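You operate a simulated robot arm through the tools that you are given. There is no shell and no other tool.

You run a simulated robot arm. Do the job below in one go: nothing can be reset, and whatever is moved stays where it is left.

JOB
Put things in order on the grey piston bench. At the end: the white grooved roller stands on top of the black starter; the grey short steel shaft stands on top of the purple can; the grey piston from the grey piston bench is on the brown flat carton; the grey ball bearing from the grey piston bench stands where the grey piston stood; whatever was shut is shut again. Leave all else as you found it, and nothing knocked over.

Only the result counts: the job must be done as asked and must still hold three seconds after the hand-in. Knocking over, shifting, dropping, spilling or breaking anything else fails it.

ROBOT AND FRAMES
A 6-joint arm with a two-finger parallel gripper, fixed in place. Base frame: the origin is on the floor under the middle of its stand, x ahead of it, y to its left, z up; the work surface is at about z = 0.85. Lengths are in m, angles in degrees, forces in N, time in s.
With the tool pointing down near the work surface it reaches from about 0.36 to 0.76 m from the base axis. Its first joint turns from -66.0 to 66.0 degrees. Payload 2.45 kg.
The tool frame sits at the grasp point between the pads (the TCP): z along the fingers, y along the line on which they close. The tips reach 0.024 m beyond it. The gripper opens to 0.068 m. The fingers are 0.017 m wide and 0.01 m thick; the gripper's body (0.04 by 0.07 m) begins 0.041 m behind the TCP.
Orientation is that of the tool frame in the base frame, as a unit quaternion [x, y, z, w]. With the fingers straight down and closing along the base's y, the tool's x points along the base's -x, its y along +y and its z along -z.

CONTROLS
- The arm moves only by the tool nudge_tool. Its argument "commands" is a list of rows, each a list of 3 entries, a list of its own where there are three numbers: the shift along the base's x, y, z in m, then the turn, a rotation vector about the base's x, y, z in degrees, then the finger opening in m, from 0 to 0.068. In form: [[[x, y, z], [wx, wy, wz], gripper], ...]. A call has 1 to 20 rows; each row is the pose to reach, as a shift and turn from the pose commanded when the call began. Each row takes 0.2 s and may step no farther than 0.05 m and 8.6 degrees from the row before; otherwise, or with a gripper value out of range, the whole call is refused. Where a pose cannot be reached the arm comes as near as it can. A force on the tool above 40 N (or 10 N above the force at the start of the call, whichever is more), or a blocked arm, ends the call early, and 0.2 s more pass. Each finger travels about 0.108 m/s and halts on what it meets, pressing with about 38 N; the grip force reading is that of the motor and also rises with nothing between the fingers. The clock runs only during rows and for 0.2 s after the last one: add rows that repeat a pose to give the fingers time. The reply holds the time, the measured pose of the TCP, the force on the tool along the base axes, the opening and the grip force, in the units named above and with some noise, with the torque about the TCP (base axes, N m) and any sound that the robot's microphone picked up, and new pictures: "pictures" is both (left out), scene, wrist or none.
- Cameras (640 x 400 px; columns grow to the right, rows downward): "scene" is fixed at [0.174, 0.4179, 1.4592]; the picture's right is [-0.67, -0.74, 0.00], its down [-0.47, 0.43, -0.77] and it looks along [0.57, -0.52, -0.64] (base axes); focal length 261 px, centre (320, 200). "wrist" rides on the gripper at [0.084, 0.011, -0.075] in the tool frame; the picture's right is [-0.13, 0.99, 0.00], its down [-0.60, -0.08, -0.79] and it looks along [-0.79, -0.10, 0.61] (tool axes); focal length 251 px, centre (320, 200). There is no depth. A picture from a camera that has moved, and an enlarged one, comes with that camera's place and axes in the base frame and with its lens. The place of the scene camera against the robot may be out by one fixed shift of up to 0.012 m in any direction.
- enlarge(camera, box): a new picture of the part [left, top, right, bottom] of that camera's present view, enlarged. The clock stands still meanwhile.
- sign_off(): hands the job in; it is judged then, once.

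Places have to be worked out from the pictures, the camera data and where the tool is seen. Open the gripper and draw the arm clear of the work before you hand the job in, unless the task says otherwise.

The tools are called after "Call:" as a command line: name --argument value ..., lists and objects as JSON in quotes. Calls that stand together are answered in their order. nudge_tool: Moves the arm, as the interface text tells. Its arguments: {"type":"object","properties":{"commands":{"type":"array"},"pictures":{"type":"string","enum":["both","scene","wrist","none"]}},"required":["commands"]} The other tools are called the same way: enlarge (camera, box) takes an enlarged picture of a part of a camera's view; sign_off () hands the job in.

At the start:

```text
clock: 0.0
ee_pos: [0.4591, 0.1545, 1.2215]
orientation: [0.0, 1.0, 0.0, 0.001]
force: [-0.6, 0.5, -0.4]
moment: [0.0, -0.01, 0.0]
width: 0.0681
gripper_force: 0.0
```

scene: 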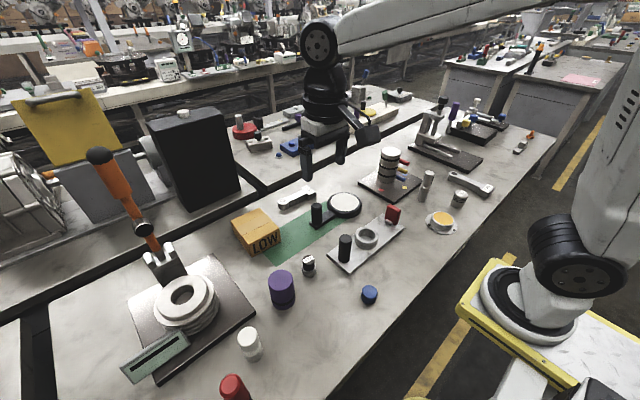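
wrist: 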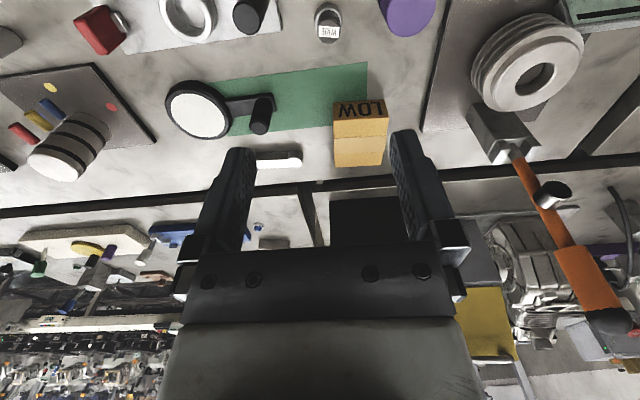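

I start by looking closely at the scene to identify the objects named in the job.

Call:
enlarge --camera "scene" --box '[220, 130, 420, 310]'

Call:
enlarge --camera "scene" --box '[340, 80, 560, 240]'

Call:
enlarge --camera "scene" --box '[80, 220, 320, 400]'

Call:
enlarge --camera "scene" --box '[0, 60, 260, 260]'

Call:
enlarge --camera "scene" --box '[220, 70, 440, 210]'

Call:
enlarge --camera "wrist" --box '[0, 0, 320, 200]'

Call:
enlarge --camera "wrist" --box '[300, 0, 640, 200]'

```text
2.22 times, centred on (320, 220) of scene
camera zoom: at [0.174, 0.4179, 1.4592], right [-0.67, -0.74, 0.0], down [-0.47, 0.43, -0.77], along [0.57, -0.52, -0.64], focal length 580 px, centre (320, 156)
```

zoom: 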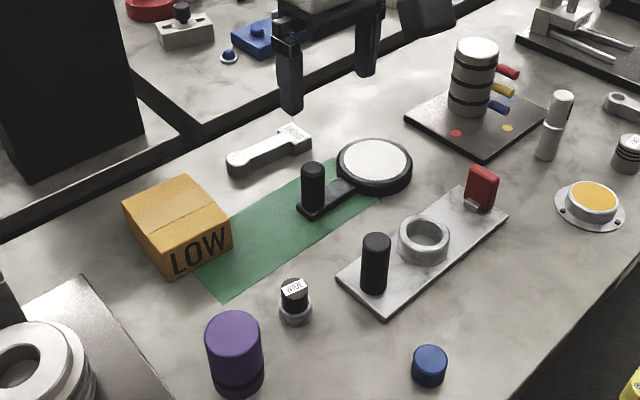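

```text
2.50 times, centred on (450, 160) of scene
camera zoom: at [0.174, 0.4179, 1.4592], right [-0.67, -0.74, 0.0], down [-0.47, 0.43, -0.77], along [0.57, -0.52, -0.64], focal length 652 px, centre (-5, 300)
```

zoom: 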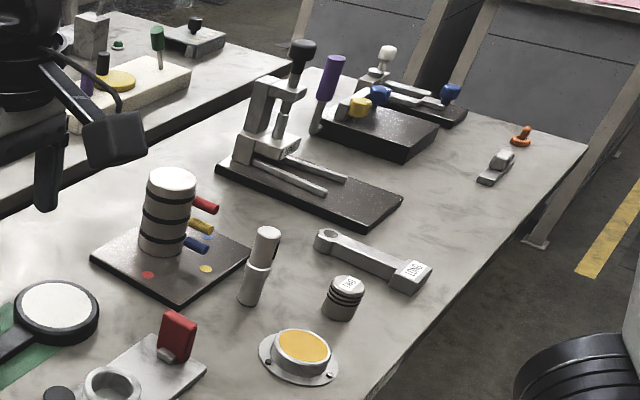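

```text
2.22 times, centred on (200, 310) of scene
camera zoom: at [0.174, 0.4179, 1.4592], right [-0.67, -0.74, 0.0], down [-0.47, 0.43, -0.77], along [0.57, -0.52, -0.64], focal length 580 px, centre (587, -44)
```

zoom: 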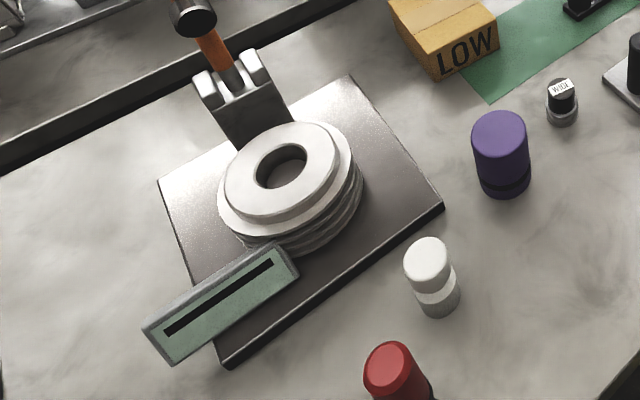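

```text
2.00 times, centred on (130, 160) of scene
camera zoom: at [0.174, 0.4179, 1.4592], right [-0.67, -0.74, 0.0], down [-0.47, 0.43, -0.77], along [0.57, -0.52, -0.64], focal length 522 px, centre (700, 280)
```

zoom: 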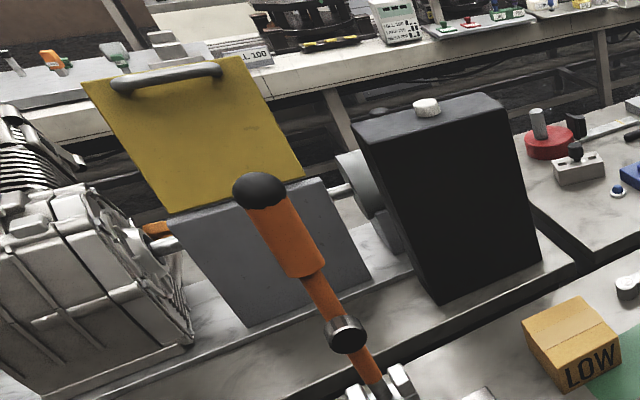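

```text
2.86 times, centred on (330, 140) of scene
camera zoom: at [0.174, 0.4179, 1.4592], right [-0.67, -0.74, 0.0], down [-0.47, 0.43, -0.77], along [0.57, -0.52, -0.64], focal length 746 px, centre (291, 371)
```

zoom: 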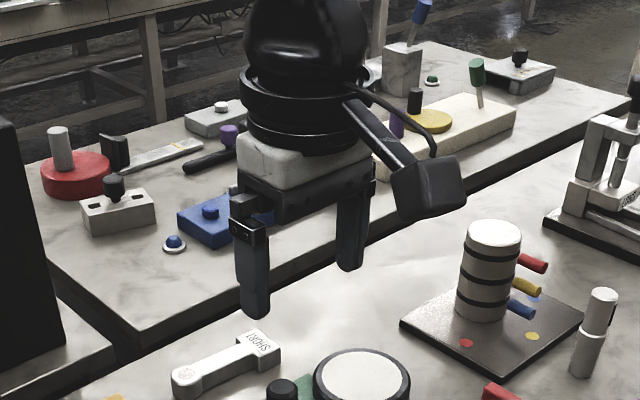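

```text
2.00 times, centred on (160, 100) of wrist
camera zoom: at [0.3761, 0.1652, 1.2951], right [0.13, 0.99, 0.0], down [0.6, -0.08, 0.79], along [0.79, -0.1, -0.61], focal length 503 px, centre (640, 400)
```

zoom: 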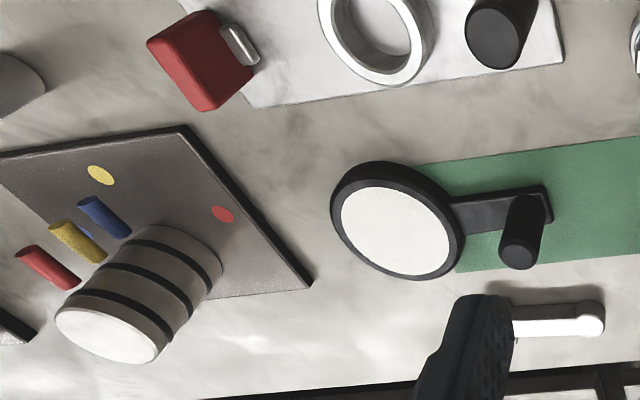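

```text
1.88 times, centred on (470, 100) of wrist
camera zoom: at [0.3761, 0.1652, 1.2951], right [0.13, 0.99, 0.0], down [0.6, -0.08, 0.79], along [0.79, -0.1, -0.61], focal length 473 px, centre (38, 388)
```

zoom: 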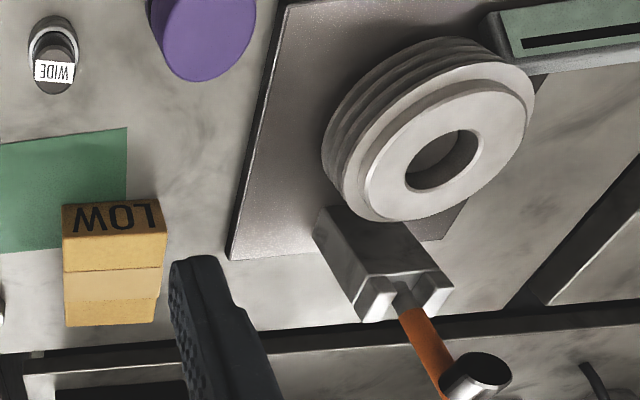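

Several objects are still ambiguous, so I take closer views of each one to read the labels.

Call:
enlarge --camera "scene" --box '[405, 160, 505, 240]'

Call:
enlarge --camera "scene" --box '[320, 195, 410, 275]'

Call:
enlarge --camera "scene" --box '[260, 240, 340, 310]'

Call:
enlarge --camera "scene" --box '[350, 140, 440, 210]'

Call:
enlarge --camera "scene" --box '[205, 310, 305, 400]'

Call:
enlarge --camera "scene" --box '[400, 90, 560, 180]'

Call:
enlarge --camera "scene" --box '[0, 0, 300, 100]'

Call:
enlarge --camera "scene" --box '[340, 270, 400, 320]'

Call:
enlarge --camera "scene" --box '[290, 180, 380, 240]'

```text
5.00 times, centred on (455, 200) of scene
camera zoom: at [0.174, 0.4179, 1.4592], right [-0.67, -0.74, 0.0], down [-0.47, 0.43, -0.77], along [0.57, -0.52, -0.64], focal length 1305 px, centre (-355, 200)
```

zoom: 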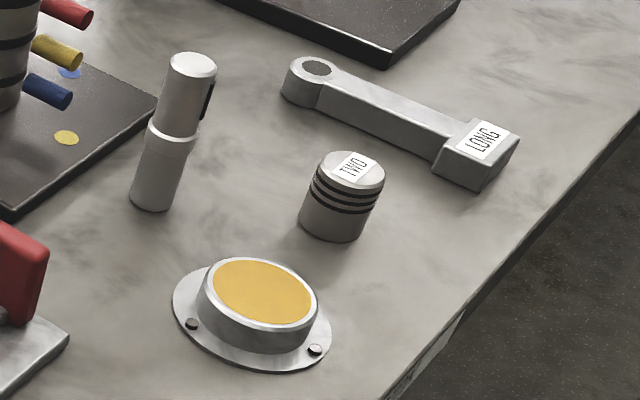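

```text
5.00 times, centred on (365, 235) of scene
camera zoom: at [0.174, 0.4179, 1.4592], right [-0.67, -0.74, 0.0], down [-0.47, 0.43, -0.77], along [0.57, -0.52, -0.64], focal length 1305 px, centre (95, 25)
```

zoom: 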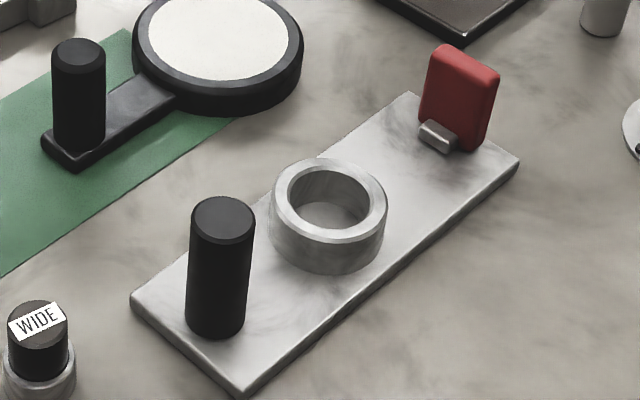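

```text
5.71 times, centred on (300, 275) of scene
camera zoom: at [0.174, 0.4179, 1.4592], right [-0.67, -0.74, 0.0], down [-0.47, 0.43, -0.77], along [0.57, -0.52, -0.64], focal length 1491 px, centre (434, -229)
```

zoom: 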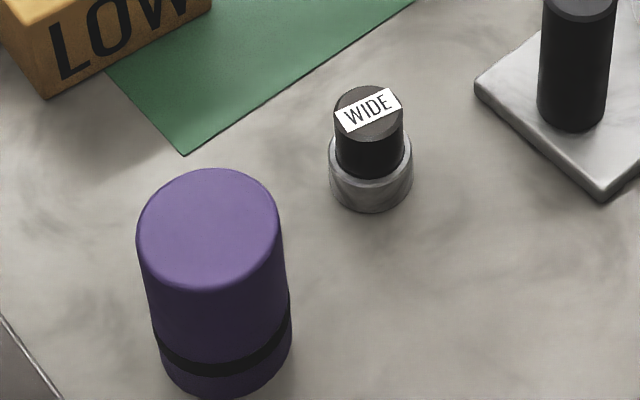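

```text
5.71 times, centred on (395, 175) of scene
camera zoom: at [0.174, 0.4179, 1.4592], right [-0.67, -0.74, 0.0], down [-0.47, 0.43, -0.77], along [0.57, -0.52, -0.64], focal length 1491 px, centre (-109, 343)
```

zoom: 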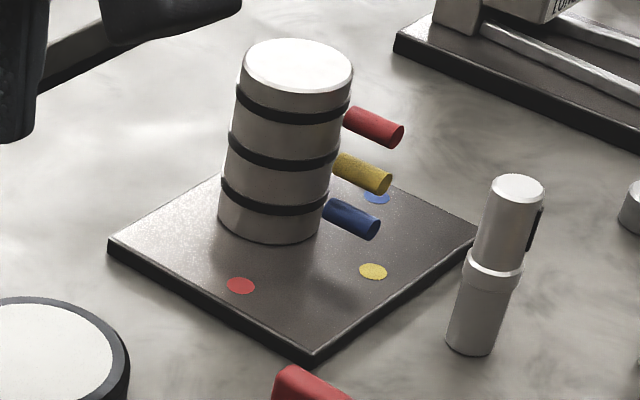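

```text
4.44 times, centred on (255, 355) of scene
camera zoom: at [0.174, 0.4179, 1.4592], right [-0.67, -0.74, 0.0], down [-0.47, 0.43, -0.77], along [0.57, -0.52, -0.64], focal length 1160 px, centre (609, -489)
```

zoom: 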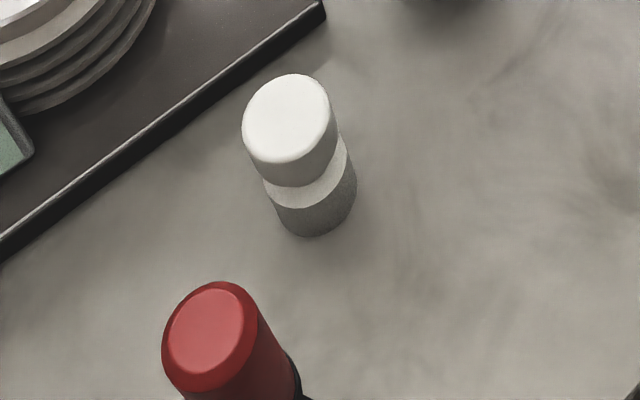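

```text
4.00 times, centred on (480, 135) of scene
camera zoom: at [0.174, 0.4179, 1.4592], right [-0.67, -0.74, 0.0], down [-0.47, 0.43, -0.77], along [0.57, -0.52, -0.64], focal length 1044 px, centre (-320, 460)
```

zoom: 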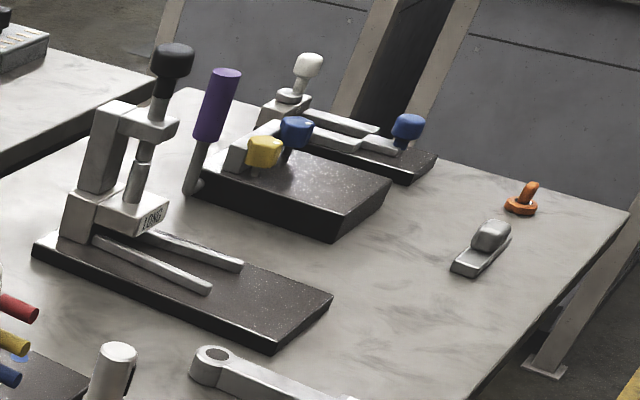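

```text
2.13 times, centred on (150, 50) of scene
camera zoom: at [0.174, 0.4179, 1.4592], right [-0.67, -0.74, 0.0], down [-0.47, 0.43, -0.77], along [0.57, -0.52, -0.64], focal length 557 px, centre (683, 520)
```

zoom: 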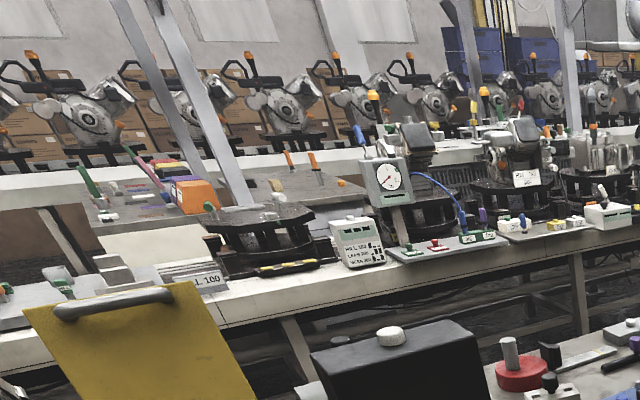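

```text
8.00 times, centred on (370, 295) of scene
camera zoom: at [0.174, 0.4179, 1.4592], right [-0.67, -0.74, 0.0], down [-0.47, 0.43, -0.77], along [0.57, -0.52, -0.64], focal length 2088 px, centre (-80, -560)
```

zoom: 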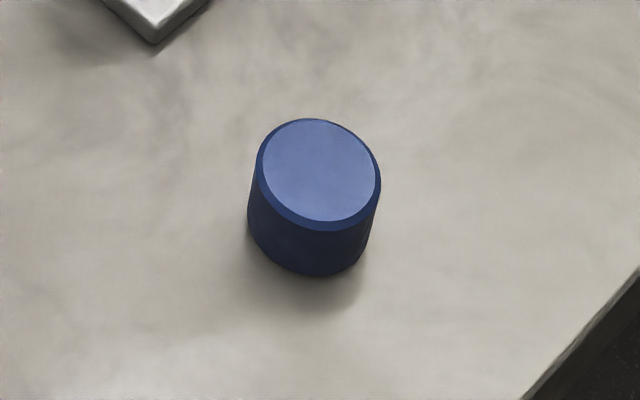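

```text
6.67 times, centred on (335, 210) of scene
camera zoom: at [0.174, 0.4179, 1.4592], right [-0.67, -0.74, 0.0], down [-0.47, 0.43, -0.77], along [0.57, -0.52, -0.64], focal length 1740 px, centre (220, 133)
```

zoom: 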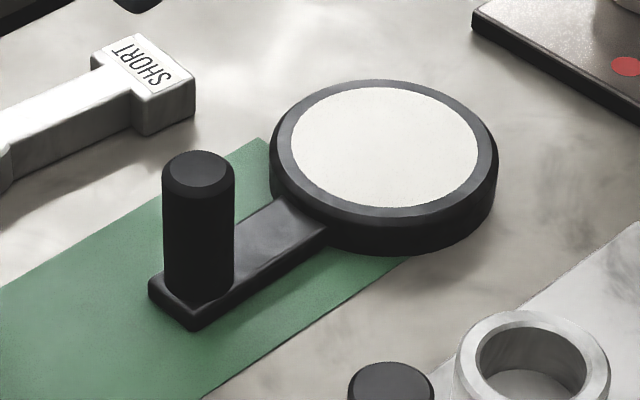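

The piston (labelled TWO), purple can, carton (LOW) and white roller are identified, but the ball bearing, the starter and "whatever was shut" are not certain. I swing the arm high and to the right to look with the wrist camera.

Call:
nudge_tool --commands '[[[-0.01, -0.04, 0], [0, 0, -5], 0.068], [[-0.02, -0.08, 0], [0, 0, -10], 0.068], [[-0.03, -0.12, 0], [0, 0, -15], 0.068], [[-0.04, -0.16, 0], [0, 0, -20], 0.068], [[-0.05, -0.2, -0.01], [0, 0, -25], 0.068], [[-0.06, -0.24, -0.02], [0, 0, -30], 0.068], [[-0.07, -0.27, -0.03], [0, 0, -35], 0.068], [[-0.07, -0.3, -0.04], [0, 0, -40], 0.068], [[-0.07, -0.3, -0.04], [0, 0, -40], 0.068]]' --pictures "both"

```text
clock: 2.0
ee_pos: [0.3879, -0.146, 1.1801]
orientation: [0.343, 0.939, 0.0, 0.0]
force: [0.3, -0.2, 0.1]
moment: [0.0, 0.0, 0.02]
width: 0.0677
gripper_force: 0.0
camera wrist: at [0.3322, -0.0833, 1.2551], right [0.74, 0.68, 0.0], down [0.41, -0.45, 0.79], along [0.54, -0.59, -0.61], focal length 251 px, centre (320, 200)
```

scene: 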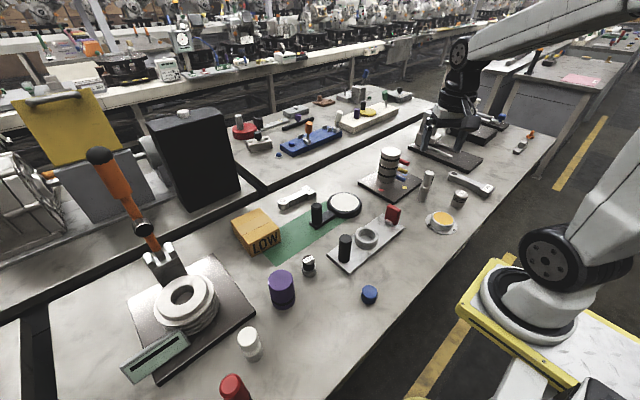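
wrist: 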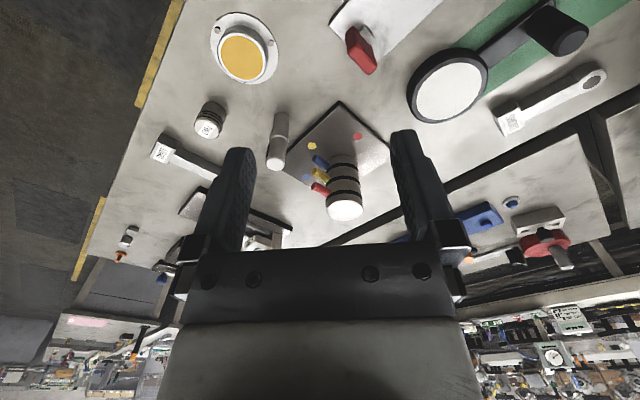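

The wrist camera now sees the right half of the bench; I enlarge it to inspect the piston, shaft, flanged item and black disc.

Call:
enlarge --camera "wrist" --box '[180, 0, 400, 220]'

Call:
enlarge --camera "wrist" --box '[320, 0, 640, 200]'

Call:
enlarge --camera "wrist" --box '[90, 90, 260, 290]'

Call:
enlarge --camera "scene" --box '[220, 80, 420, 170]'

Call:
enlarge --camera "scene" --box '[100, 230, 220, 390]'

```text
1.82 times, centred on (290, 110) of wrist
camera zoom: at [0.3322, -0.0833, 1.2551], right [0.74, 0.68, 0.0], down [0.41, -0.45, 0.79], along [0.54, -0.59, -0.61], focal length 457 px, centre (374, 364)
```

zoom: 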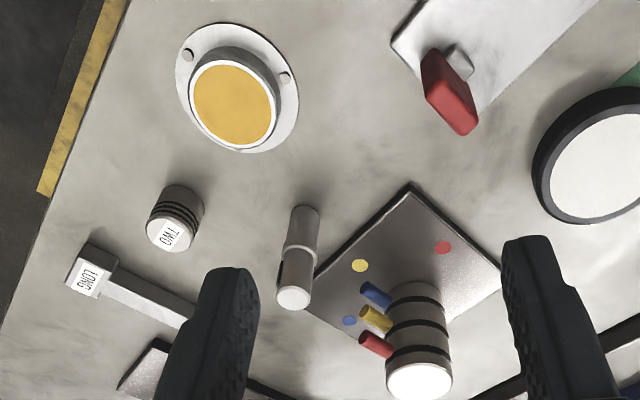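

```text
2.00 times, centred on (480, 100) of wrist
camera zoom: at [0.3322, -0.0833, 1.2551], right [0.74, 0.68, 0.0], down [0.41, -0.45, 0.79], along [0.54, -0.59, -0.61], focal length 503 px, centre (0, 400)
```

zoom: 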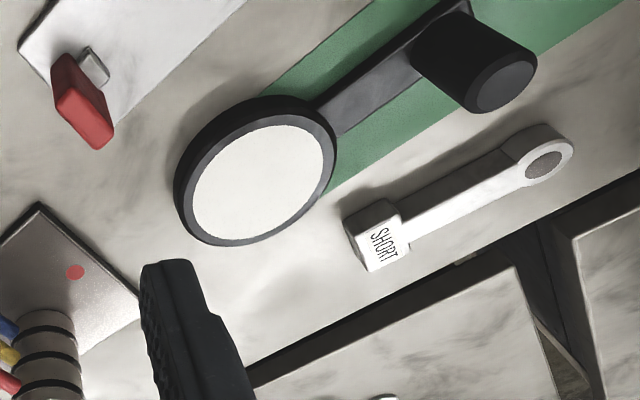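

```text
2.00 times, centred on (175, 190) of wrist
camera zoom: at [0.3322, -0.0833, 1.2551], right [0.74, 0.68, 0.0], down [0.41, -0.45, 0.79], along [0.54, -0.59, -0.61], focal length 503 px, centre (610, 220)
```

zoom: 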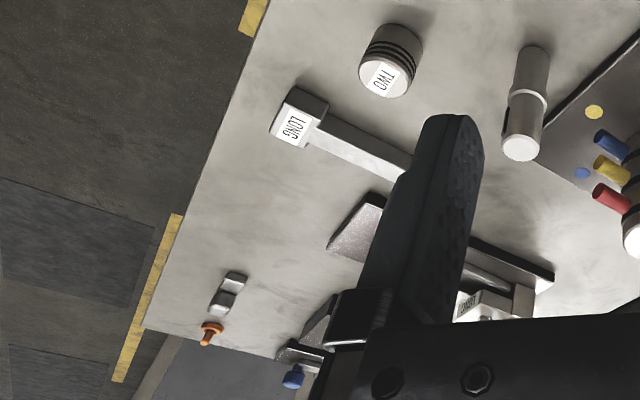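

```text
3.20 times, centred on (320, 125) of scene
camera zoom: at [0.174, 0.4179, 1.4592], right [-0.67, -0.74, 0.0], down [-0.47, 0.43, -0.77], along [0.57, -0.52, -0.64], focal length 835 px, centre (320, 440)
```

zoom: 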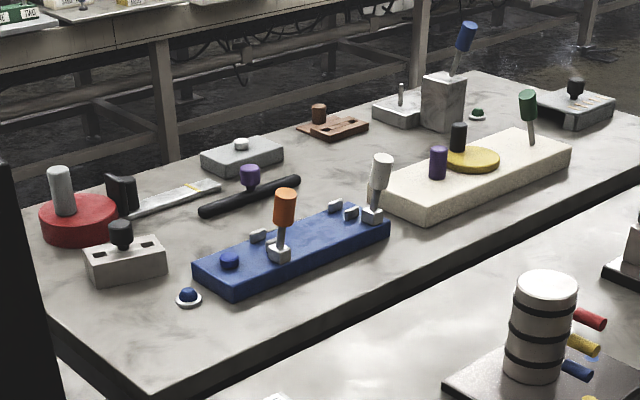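

```text
2.50 times, centred on (160, 310) of scene
camera zoom: at [0.174, 0.4179, 1.4592], right [-0.67, -0.74, 0.0], down [-0.47, 0.43, -0.77], along [0.57, -0.52, -0.64], focal length 652 px, centre (720, -75)
```

zoom: 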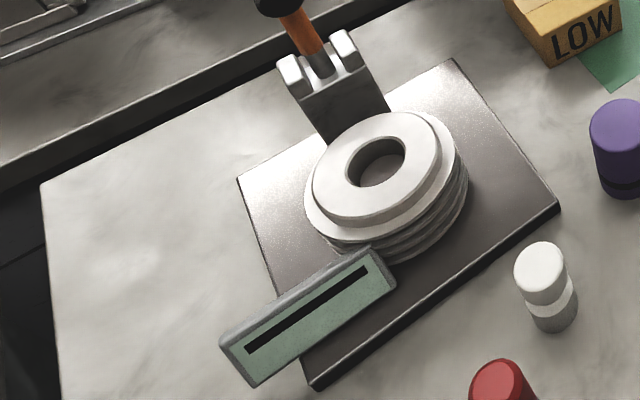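

The left and near parts of the bench need a steeper look. I square the tool up again and then tilt it so the wrist camera looks down.

Call:
nudge_tool --commands '[[[0.0, 0.04, 0.01], [0, 0, 8], 0.068], [[0.0, 0.08, 0.02], [0, 0, 16], 0.068], [[0.0, 0.12, 0.03], [0, 0, 24], 0.068], [[0.0, 0.16, 0.04], [0, 0, 32], 0.068], [[0.0, 0.2, 0.05], [0, 0, 40], 0.068], [[0.0, 0.24, 0.06], [0, 0, 40], 0.068]]' --pictures "none"

Call:
nudge_tool --commands '[[[0.0, 0.0, 0.0], [0, 8, 0], 0.068], [[0.0, 0.0, 0.0], [0, 16, 0], 0.068], [[0.0, 0.0, 0.0], [0, 24, 0], 0.068], [[0.0, 0.0, 0.0], [0, 32, 0], 0.068], [[0.0, 0.0, 0.0], [0, 32, 0], 0.068]]' --pictures "wrist"

```text
clock: 3.4
ee_pos: [0.3884, 0.0953, 1.2415]
orientation: [0.0, 1.0, 0.0, 0.001]
force: [0.4, 0.8, 0.8]
moment: [-0.03, 0.03, 0.02]
width: 0.0679
gripper_force: 0.1
```

```text
clock: 4.6
ee_pos: [0.3893, 0.094, 1.2409]
orientation: [0.0, 0.961, 0.0, -0.276]
force: [-0.4, 0.2, 0.1]
moment: [-0.03, 0.0, -0.01]
width: 0.0677
gripper_force: 0.1
camera wrist: at [0.3586, 0.1051, 1.3484], right [0.11, 0.99, -0.07], down [0.93, -0.08, 0.35], along [0.34, -0.1, -0.93], focal length 251 px, centre (320, 200)
```

wrist: 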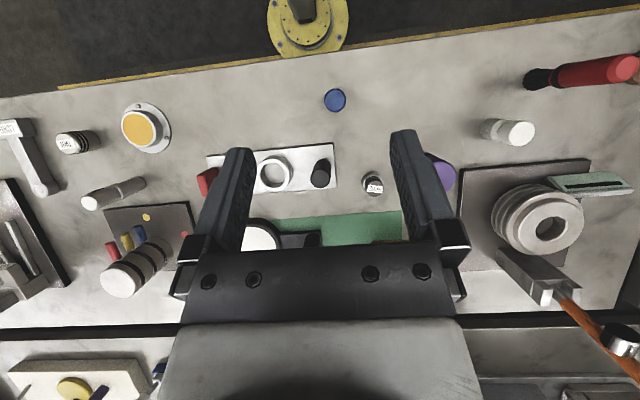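

This is a good overhead view. I enlarge its parts.

Call:
enlarge --camera "wrist" --box '[440, 30, 640, 160]'

Call:
enlarge --camera "wrist" --box '[180, 60, 440, 250]'

Call:
enlarge --camera "wrist" --box '[0, 80, 220, 310]'

Call:
enlarge --camera "wrist" --box '[420, 130, 640, 320]'

```text
3.08 times, centred on (540, 95) of wrist
camera zoom: at [0.3586, 0.1051, 1.3484], right [0.11, 0.99, -0.07], down [0.93, -0.08, 0.35], along [0.34, -0.1, -0.93], focal length 774 px, centre (-357, 523)
```

zoom: 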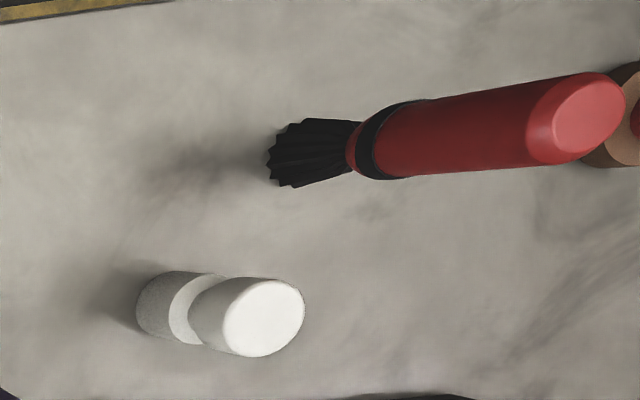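

```text
2.11 times, centred on (310, 155) of wrist
camera zoom: at [0.3586, 0.1051, 1.3484], right [0.11, 0.99, -0.07], down [0.93, -0.08, 0.35], along [0.34, -0.1, -0.93], focal length 529 px, centre (341, 295)
```

zoom: 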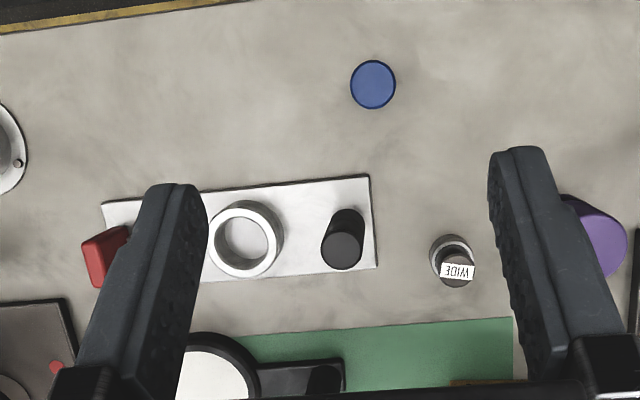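

```text
1.74 times, centred on (110, 195) of wrist
camera zoom: at [0.3586, 0.1051, 1.3484], right [0.11, 0.99, -0.07], down [0.93, -0.08, 0.35], along [0.34, -0.1, -0.93], focal length 437 px, centre (685, 209)
```

zoom: 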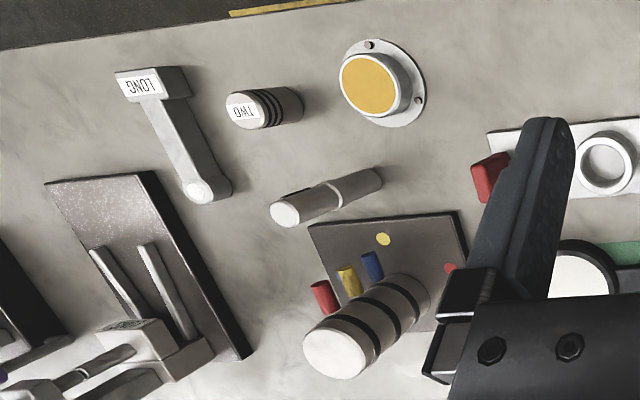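

```text
2.11 times, centred on (530, 225) of wrist
camera zoom: at [0.3586, 0.1051, 1.3484], right [0.11, 0.99, -0.07], down [0.93, -0.08, 0.35], along [0.34, -0.1, -0.93], focal length 529 px, centre (-122, 147)
```

zoom: 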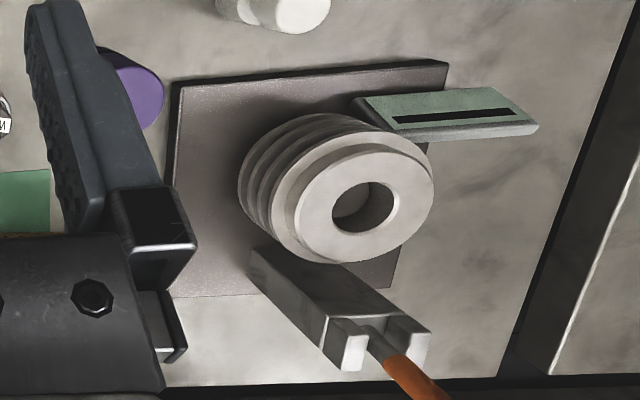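

There is something more beyond the red brush at the far left. I shift the arm left to see it and to look at the can, roller and brush.

Call:
nudge_tool --commands '[[[0.0, 0.05, 0.0], [0, 0, 0], 0.068], [[0.0, 0.1, 0.0], [0, 0, 0], 0.068], [[0.0, 0.15, 0.0], [0, 0, 0], 0.068], [[0.0, 0.2, 0.0], [0, 0, 0], 0.068], [[0.0, 0.25, 0.0], [0, 0, 0], 0.068], [[0.0, 0.25, 0.0], [0, 0, 0], 0.068]]' --pictures "wrist"

Call:
enlarge --camera "wrist" --box '[320, 0, 640, 200]'

Call:
enlarge --camera "wrist" --box '[0, 60, 260, 260]'

```text
clock: 6.0
ee_pos: [0.3893, 0.3445, 1.2409]
orientation: [0.0, 0.962, 0.0, -0.275]
force: [-0.6, -0.7, 0.2]
moment: [0.06, 0.0, 0.01]
width: 0.068
gripper_force: 0.0
camera wrist: at [0.3584, 0.356, 1.3479], right [0.11, 0.99, -0.07], down [0.93, -0.08, 0.35], along [0.35, -0.1, -0.93], focal length 251 px, centre (320, 200)
```

wrist: 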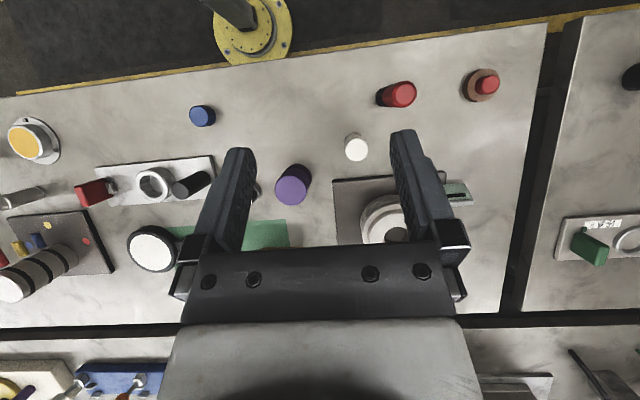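

```text
2.00 times, centred on (480, 100) of wrist
camera zoom: at [0.3584, 0.356, 1.3479], right [0.11, 0.99, -0.07], down [0.93, -0.08, 0.35], along [0.35, -0.1, -0.93], focal length 503 px, centre (0, 400)
```

zoom: 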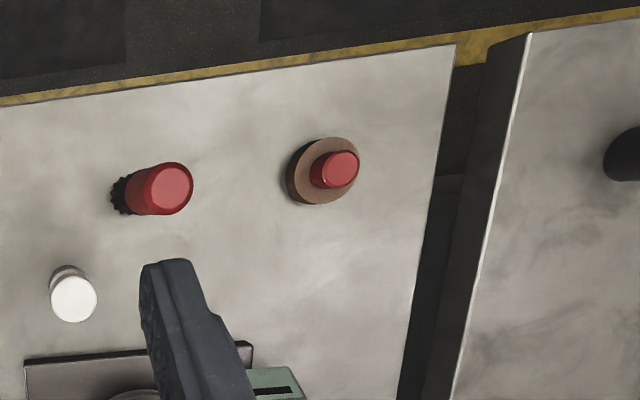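

```text
2.00 times, centred on (130, 160) of wrist
camera zoom: at [0.3584, 0.356, 1.3479], right [0.11, 0.99, -0.07], down [0.93, -0.08, 0.35], along [0.35, -0.1, -0.93], focal length 503 px, centre (700, 280)
```

zoom: 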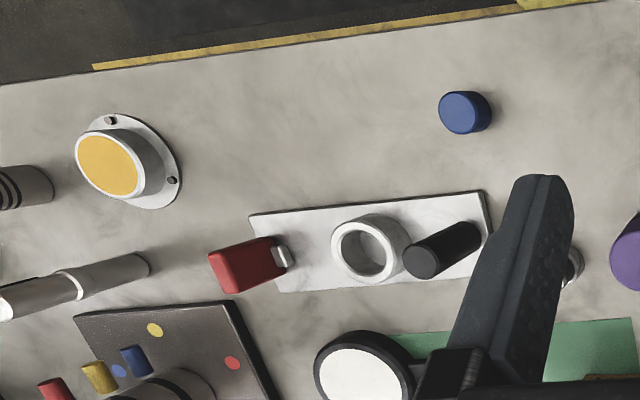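

I see a brush, a polishing disc with red knob, but no other bearing. I go back and lower the camera over the plate with the ring, the WIDE piece and the black disc for a close look.

Call:
nudge_tool --commands '[[[0.0, -0.045, 0.0], [0, 0, 0], 0.068], [[0.0, -0.09, 0.0], [0, 0, 0], 0.068], [[0.0, -0.135, 0.0], [0, 0, 0], 0.068], [[0.0, -0.18, 0.0], [0, 0, 0], 0.068], [[0.0, -0.225, 0.0], [0, 0, 0], 0.068], [[0.0, -0.265, -0.02], [0, 0, 0], 0.068], [[0.0, -0.3, -0.05], [0, 0, 0], 0.068], [[0.0, -0.33, -0.09], [0, 0, 0], 0.068], [[0.0, -0.33, -0.13], [0, 0, 0], 0.068], [[0.0, -0.33, -0.16], [0, 0, 0], 0.068], [[0.0, -0.33, -0.16], [0, 0, 0], 0.068]]' --pictures "wrist"

Call:
enlarge --camera "wrist" --box '[220, 0, 420, 130]'

Call:
enlarge --camera "wrist" --box '[0, 0, 240, 200]'

Call:
enlarge --camera "wrist" --box '[400, 0, 640, 200]'

```text
clock: 8.4
ee_pos: [0.3901, 0.0127, 1.0812]
orientation: [0.0, 0.962, 0.001, -0.274]
force: [-0.1, 0.0, 0.3]
moment: [0.01, 0.01, -0.01]
width: 0.0682
gripper_force: 0.0
camera wrist: at [0.3587, 0.0249, 1.1881], right [0.11, 0.99, -0.07], down [0.93, -0.08, 0.35], along [0.35, -0.1, -0.93], focal length 251 px, centre (320, 200)
```

wrist: 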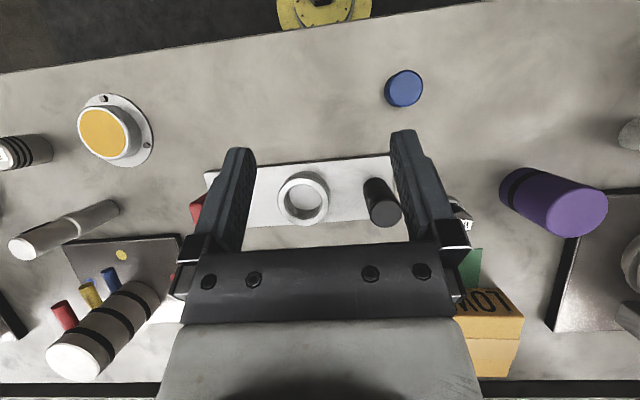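

```text
3.08 times, centred on (320, 65) of wrist
camera zoom: at [0.3587, 0.0249, 1.1881], right [0.11, 0.99, -0.07], down [0.93, -0.08, 0.35], along [0.35, -0.1, -0.93], focal length 774 px, centre (320, 615)
```

zoom: 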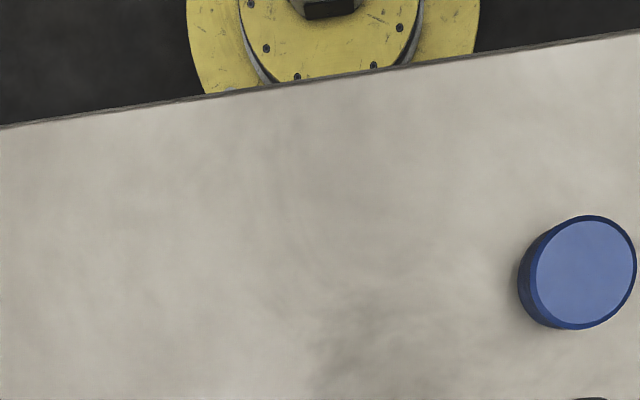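

```text
2.00 times, centred on (120, 100) of wrist
camera zoom: at [0.3587, 0.0249, 1.1881], right [0.11, 0.99, -0.07], down [0.93, -0.08, 0.35], along [0.35, -0.1, -0.93], focal length 503 px, centre (720, 400)
```

zoom: 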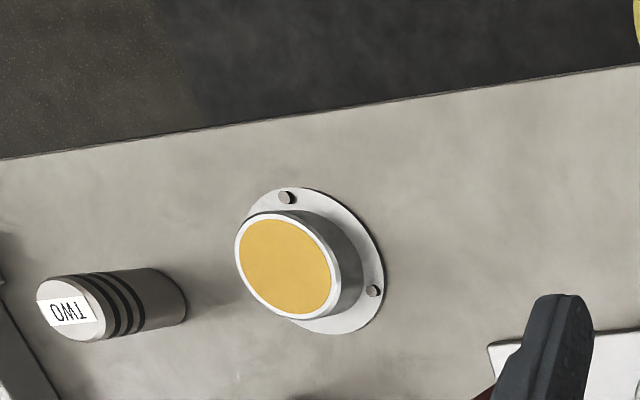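

```text
2.00 times, centred on (520, 100) of wrist
camera zoom: at [0.3587, 0.0249, 1.1881], right [0.11, 0.99, -0.07], down [0.93, -0.08, 0.35], along [0.35, -0.1, -0.93], focal length 503 px, centre (-80, 400)
```

zoom: 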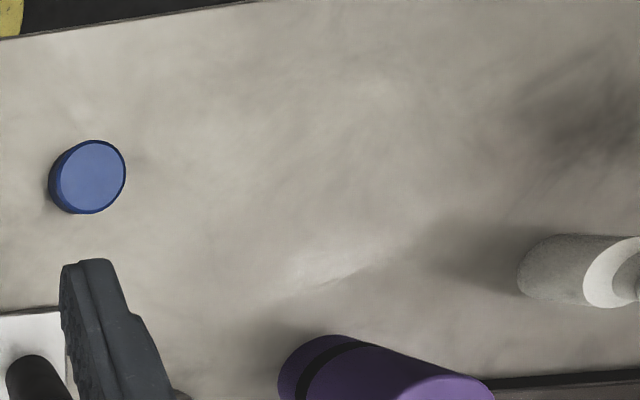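

I enlarge the ring, red latch and the black post from this lower viewpoint.

Call:
enlarge --camera "wrist" --box '[240, 140, 420, 250]'

Call:
enlarge --camera "scene" --box '[340, 190, 410, 250]'

Call:
enlarge --camera "scene" --box '[290, 250, 330, 285]'

Call:
enlarge --camera "scene" --box '[220, 190, 320, 280]'

```text
3.56 times, centred on (330, 195) of wrist
camera zoom: at [0.3587, 0.0249, 1.1881], right [0.11, 0.99, -0.07], down [0.93, -0.08, 0.35], along [0.35, -0.1, -0.93], focal length 894 px, centre (284, 218)
```

zoom: 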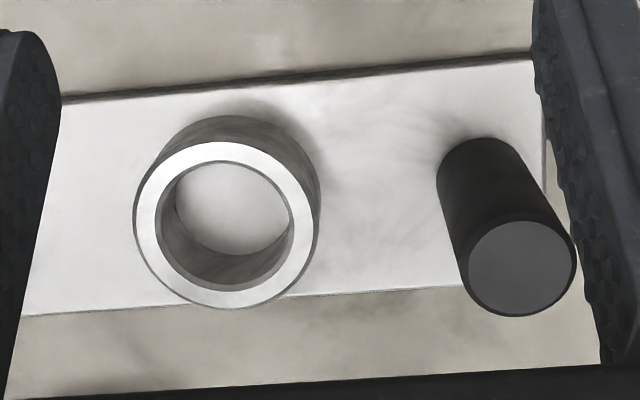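

```text
6.67 times, centred on (375, 220) of scene
camera zoom: at [0.174, 0.4179, 1.4592], right [-0.67, -0.74, 0.0], down [-0.47, 0.43, -0.77], along [0.57, -0.52, -0.64], focal length 1740 px, centre (-47, 67)
```

zoom: 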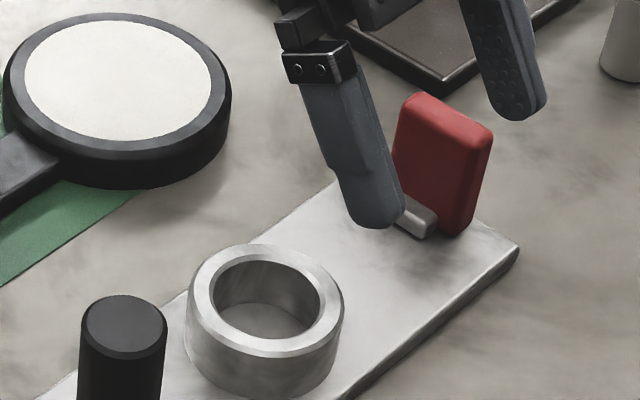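

```text
11.43 times, centred on (310, 268) of scene
camera zoom: at [0.174, 0.4179, 1.4592], right [-0.67, -0.74, 0.0], down [-0.47, 0.43, -0.77], along [0.57, -0.52, -0.64], focal length 2983 px, centre (434, -571)
```

zoom: 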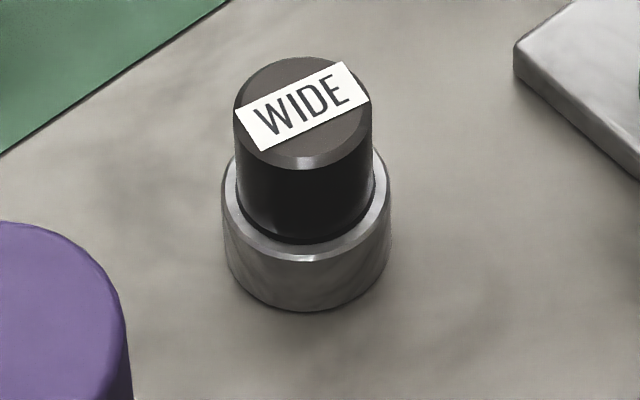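

```text
4.44 times, centred on (270, 235) of scene
camera zoom: at [0.174, 0.4179, 1.4592], right [-0.67, -0.74, 0.0], down [-0.47, 0.43, -0.77], along [0.57, -0.52, -0.64], focal length 1160 px, centre (542, 44)
```

zoom: 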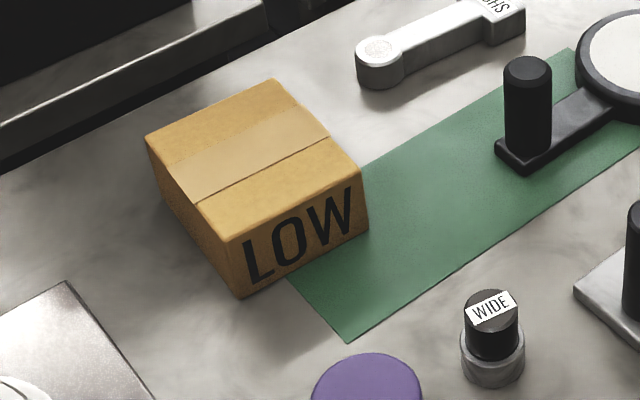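

The ring measures about 67 mm outside and 48 mm inside and sits on a plate with a red hinged-looking block. I level the tool and look at the black disc, the latch and the stack from a lower, forward-looking angle.

Call:
nudge_tool --commands '[[[0.0, -0.03, 0.0], [0, -8, 0], 0.068], [[0.0, -0.06, 0.0], [0, -16, 0], 0.068], [[0.0, -0.09, -0.02], [0, -24, 0], 0.068], [[0.0, -0.11, -0.04], [0, -32, 0], 0.068], [[0.02, -0.12, -0.06], [0, -32, 0], 0.068], [[0.02, -0.12, -0.06], [0, -32, 0], 0.068]]' --pictures "wrist"

Call:
enlarge --camera "wrist" --box '[200, 0, 480, 260]'

Call:
enlarge --camera "wrist" --box '[0, 0, 240, 200]'

Call:
enlarge --camera "wrist" --box '[400, 0, 640, 200]'

```text
clock: 9.8
ee_pos: [0.41, -0.1065, 1.021]
orientation: [0.0, 1.0, 0.0, 0.001]
force: [0.6, -0.3, -1.1]
moment: [0.02, 0.01, 0.0]
width: 0.0679
gripper_force: 0.1
camera wrist: at [0.3259, -0.0953, 1.0952], right [0.13, 0.99, 0.0], down [0.6, -0.08, 0.79], along [0.79, -0.1, -0.61], focal length 251 px, centre (320, 200)
```

wrist: 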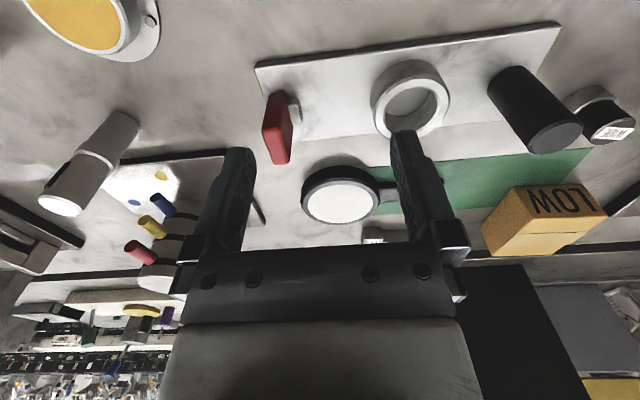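

```text
1.54 times, centred on (340, 130) of wrist
camera zoom: at [0.3259, -0.0953, 1.0952], right [0.13, 0.99, 0.0], down [0.6, -0.08, 0.79], along [0.79, -0.1, -0.61], focal length 387 px, centre (289, 308)
```

zoom: 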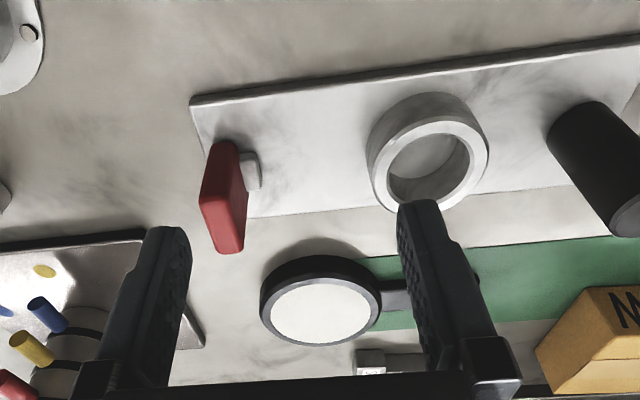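

```text
2.00 times, centred on (120, 100) of wrist
camera zoom: at [0.3259, -0.0953, 1.0952], right [0.13, 0.99, 0.0], down [0.6, -0.08, 0.79], along [0.79, -0.1, -0.61], focal length 503 px, centre (720, 400)
```

zoom: 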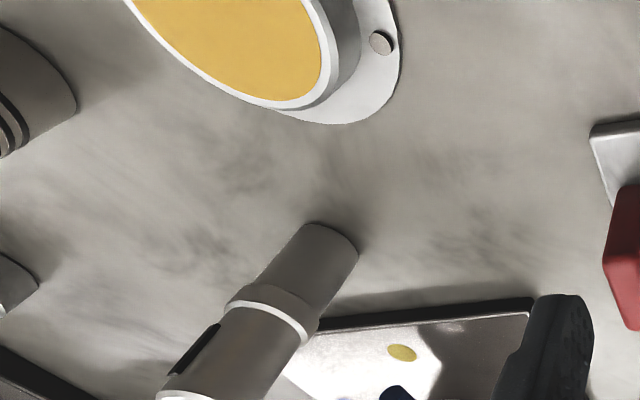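

```text
2.00 times, centred on (520, 100) of wrist
camera zoom: at [0.3259, -0.0953, 1.0952], right [0.13, 0.99, 0.0], down [0.6, -0.08, 0.79], along [0.79, -0.1, -0.61], focal length 503 px, centre (-80, 400)
```

zoom: 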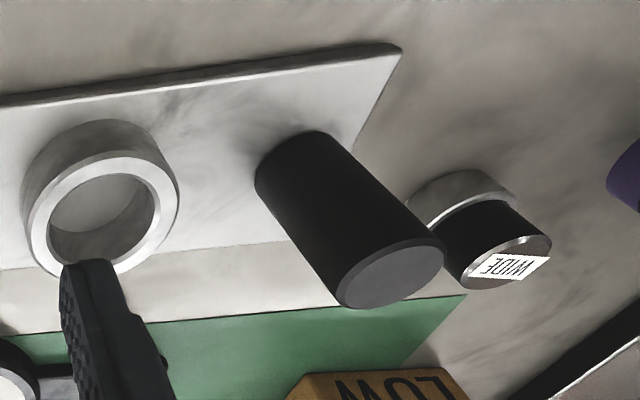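

The far-left brown disc with the red knob could be a lidded pot (something "shut"), about (0.36, 0.59). I swing the arm up and left, turning the camera toward it.

Call:
nudge_tool --commands '[[[0.0, 0.0, 0.045], [0, 0, 0], 0.068], [[0.0, 0.02, 0.085], [0, 0, 6], 0.068], [[0.0, 0.06, 0.11], [0, 0, 12], 0.068], [[0.0, 0.105, 0.12], [0, 0, 18], 0.068], [[0.0, 0.15, 0.13], [0, 0, 24], 0.068], [[0.0, 0.195, 0.13], [0, 0, 30], 0.068], [[-0.01, 0.24, 0.13], [0, 0, 36], 0.068], [[-0.02, 0.285, 0.13], [0, 0, 42], 0.068], [[-0.03, 0.33, 0.13], [0, 0, 48], 0.068], [[-0.04, 0.375, 0.13], [0, 0, 54], 0.068], [[-0.05, 0.415, 0.13], [0, 0, 60], 0.068], [[-0.05, 0.415, 0.13], [0, 0, 60], 0.068]]' --pictures "wrist"

Call:
enlarge --camera "wrist" --box '[200, 0, 480, 260]'

Call:
enlarge --camera "wrist" --box '[400, 0, 640, 200]'

```text
clock: 12.4
ee_pos: [0.3599, 0.3093, 1.1518]
orientation: [-0.5, 0.866, 0.0, 0.0]
force: [-0.5, 0.6, -0.4]
moment: [-0.08, 0.02, 0.01]
width: 0.0682
gripper_force: 0.1
camera wrist: at [0.3094, 0.2413, 1.2251], right [-0.79, 0.61, 0.0], down [0.37, 0.48, 0.79], along [0.48, 0.63, -0.61], focal length 251 px, centre (320, 200)
```

wrist: 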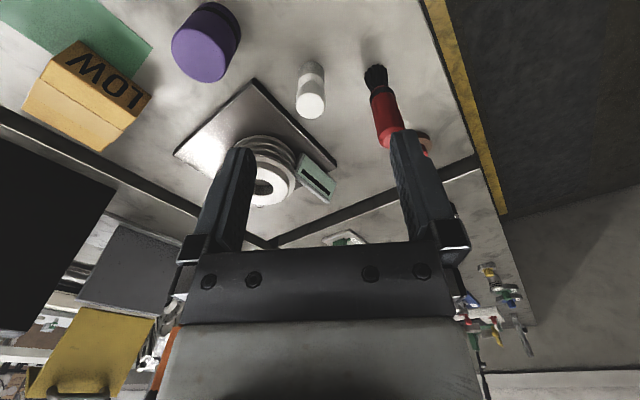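

```text
1.54 times, centred on (340, 130) of wrist
camera zoom: at [0.3094, 0.2413, 1.2251], right [-0.79, 0.61, 0.0], down [0.37, 0.48, 0.79], along [0.48, 0.63, -0.61], focal length 387 px, centre (289, 308)
```

zoom: 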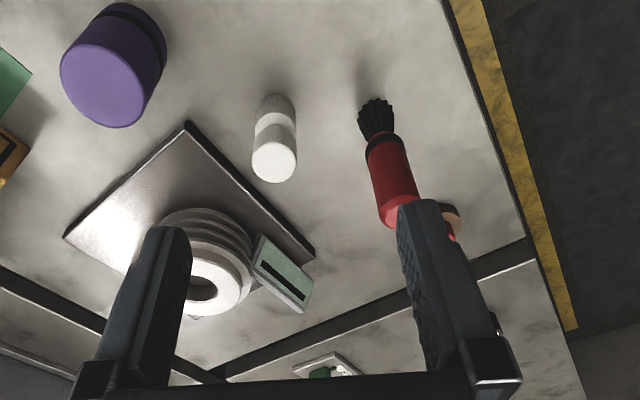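

```text
2.00 times, centred on (520, 100) of wrist
camera zoom: at [0.3094, 0.2413, 1.2251], right [-0.79, 0.61, 0.0], down [0.37, 0.48, 0.79], along [0.48, 0.63, -0.61], focal length 503 px, centre (-80, 400)
```

zoom: 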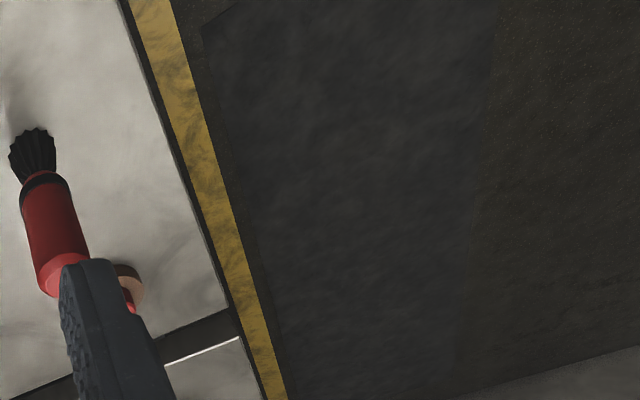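

The brush hides the brown piece; I move farther left and tilt the camera down to see over it.

Call:
nudge_tool --commands '[[[0.0, 0.04, 0.0], [-6.93, 4, 0], 0.068], [[0.0, 0.08, 0.0], [-13.86, 8, 0], 0.068], [[0.0, 0.12, 0.0], [-20.78, 12, 0], 0.068], [[0.0, 0.15, 0.0], [-20.78, 12, 0], 0.068], [[0.0, 0.15, 0.0], [-20.78, 12, 0], 0.068]]' --pictures "wrist"

Call:
enlarge --camera "wrist" --box '[240, 0, 440, 130]'

```text
clock: 13.6
ee_pos: [0.3603, 0.4586, 1.151]
orientation: [-0.489, 0.847, -0.103, -0.179]
force: [-0.5, 0.8, -0.6]
moment: [-0.01, 0.0, -0.02]
width: 0.0681
gripper_force: 0.1
camera wrist: at [0.3278, 0.4232, 1.2525], right [-0.8, 0.6, -0.05], down [0.51, 0.72, 0.48], along [0.32, 0.36, -0.88], focal length 251 px, centre (320, 200)
```

wrist: 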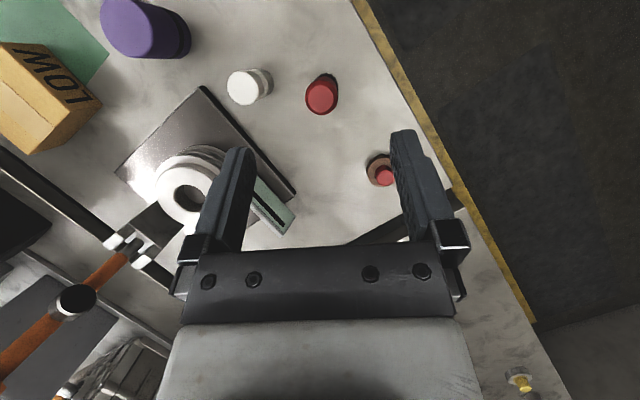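

```text
3.08 times, centred on (340, 65) of wrist
camera zoom: at [0.3278, 0.4232, 1.2525], right [-0.8, 0.6, -0.05], down [0.51, 0.72, 0.48], along [0.32, 0.36, -0.88], focal length 774 px, centre (258, 615)
```

zoom: 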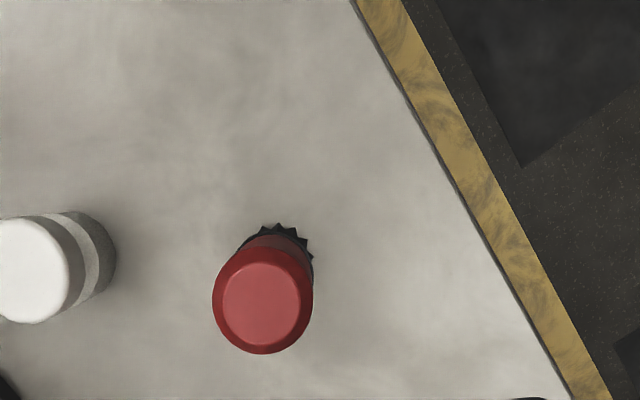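

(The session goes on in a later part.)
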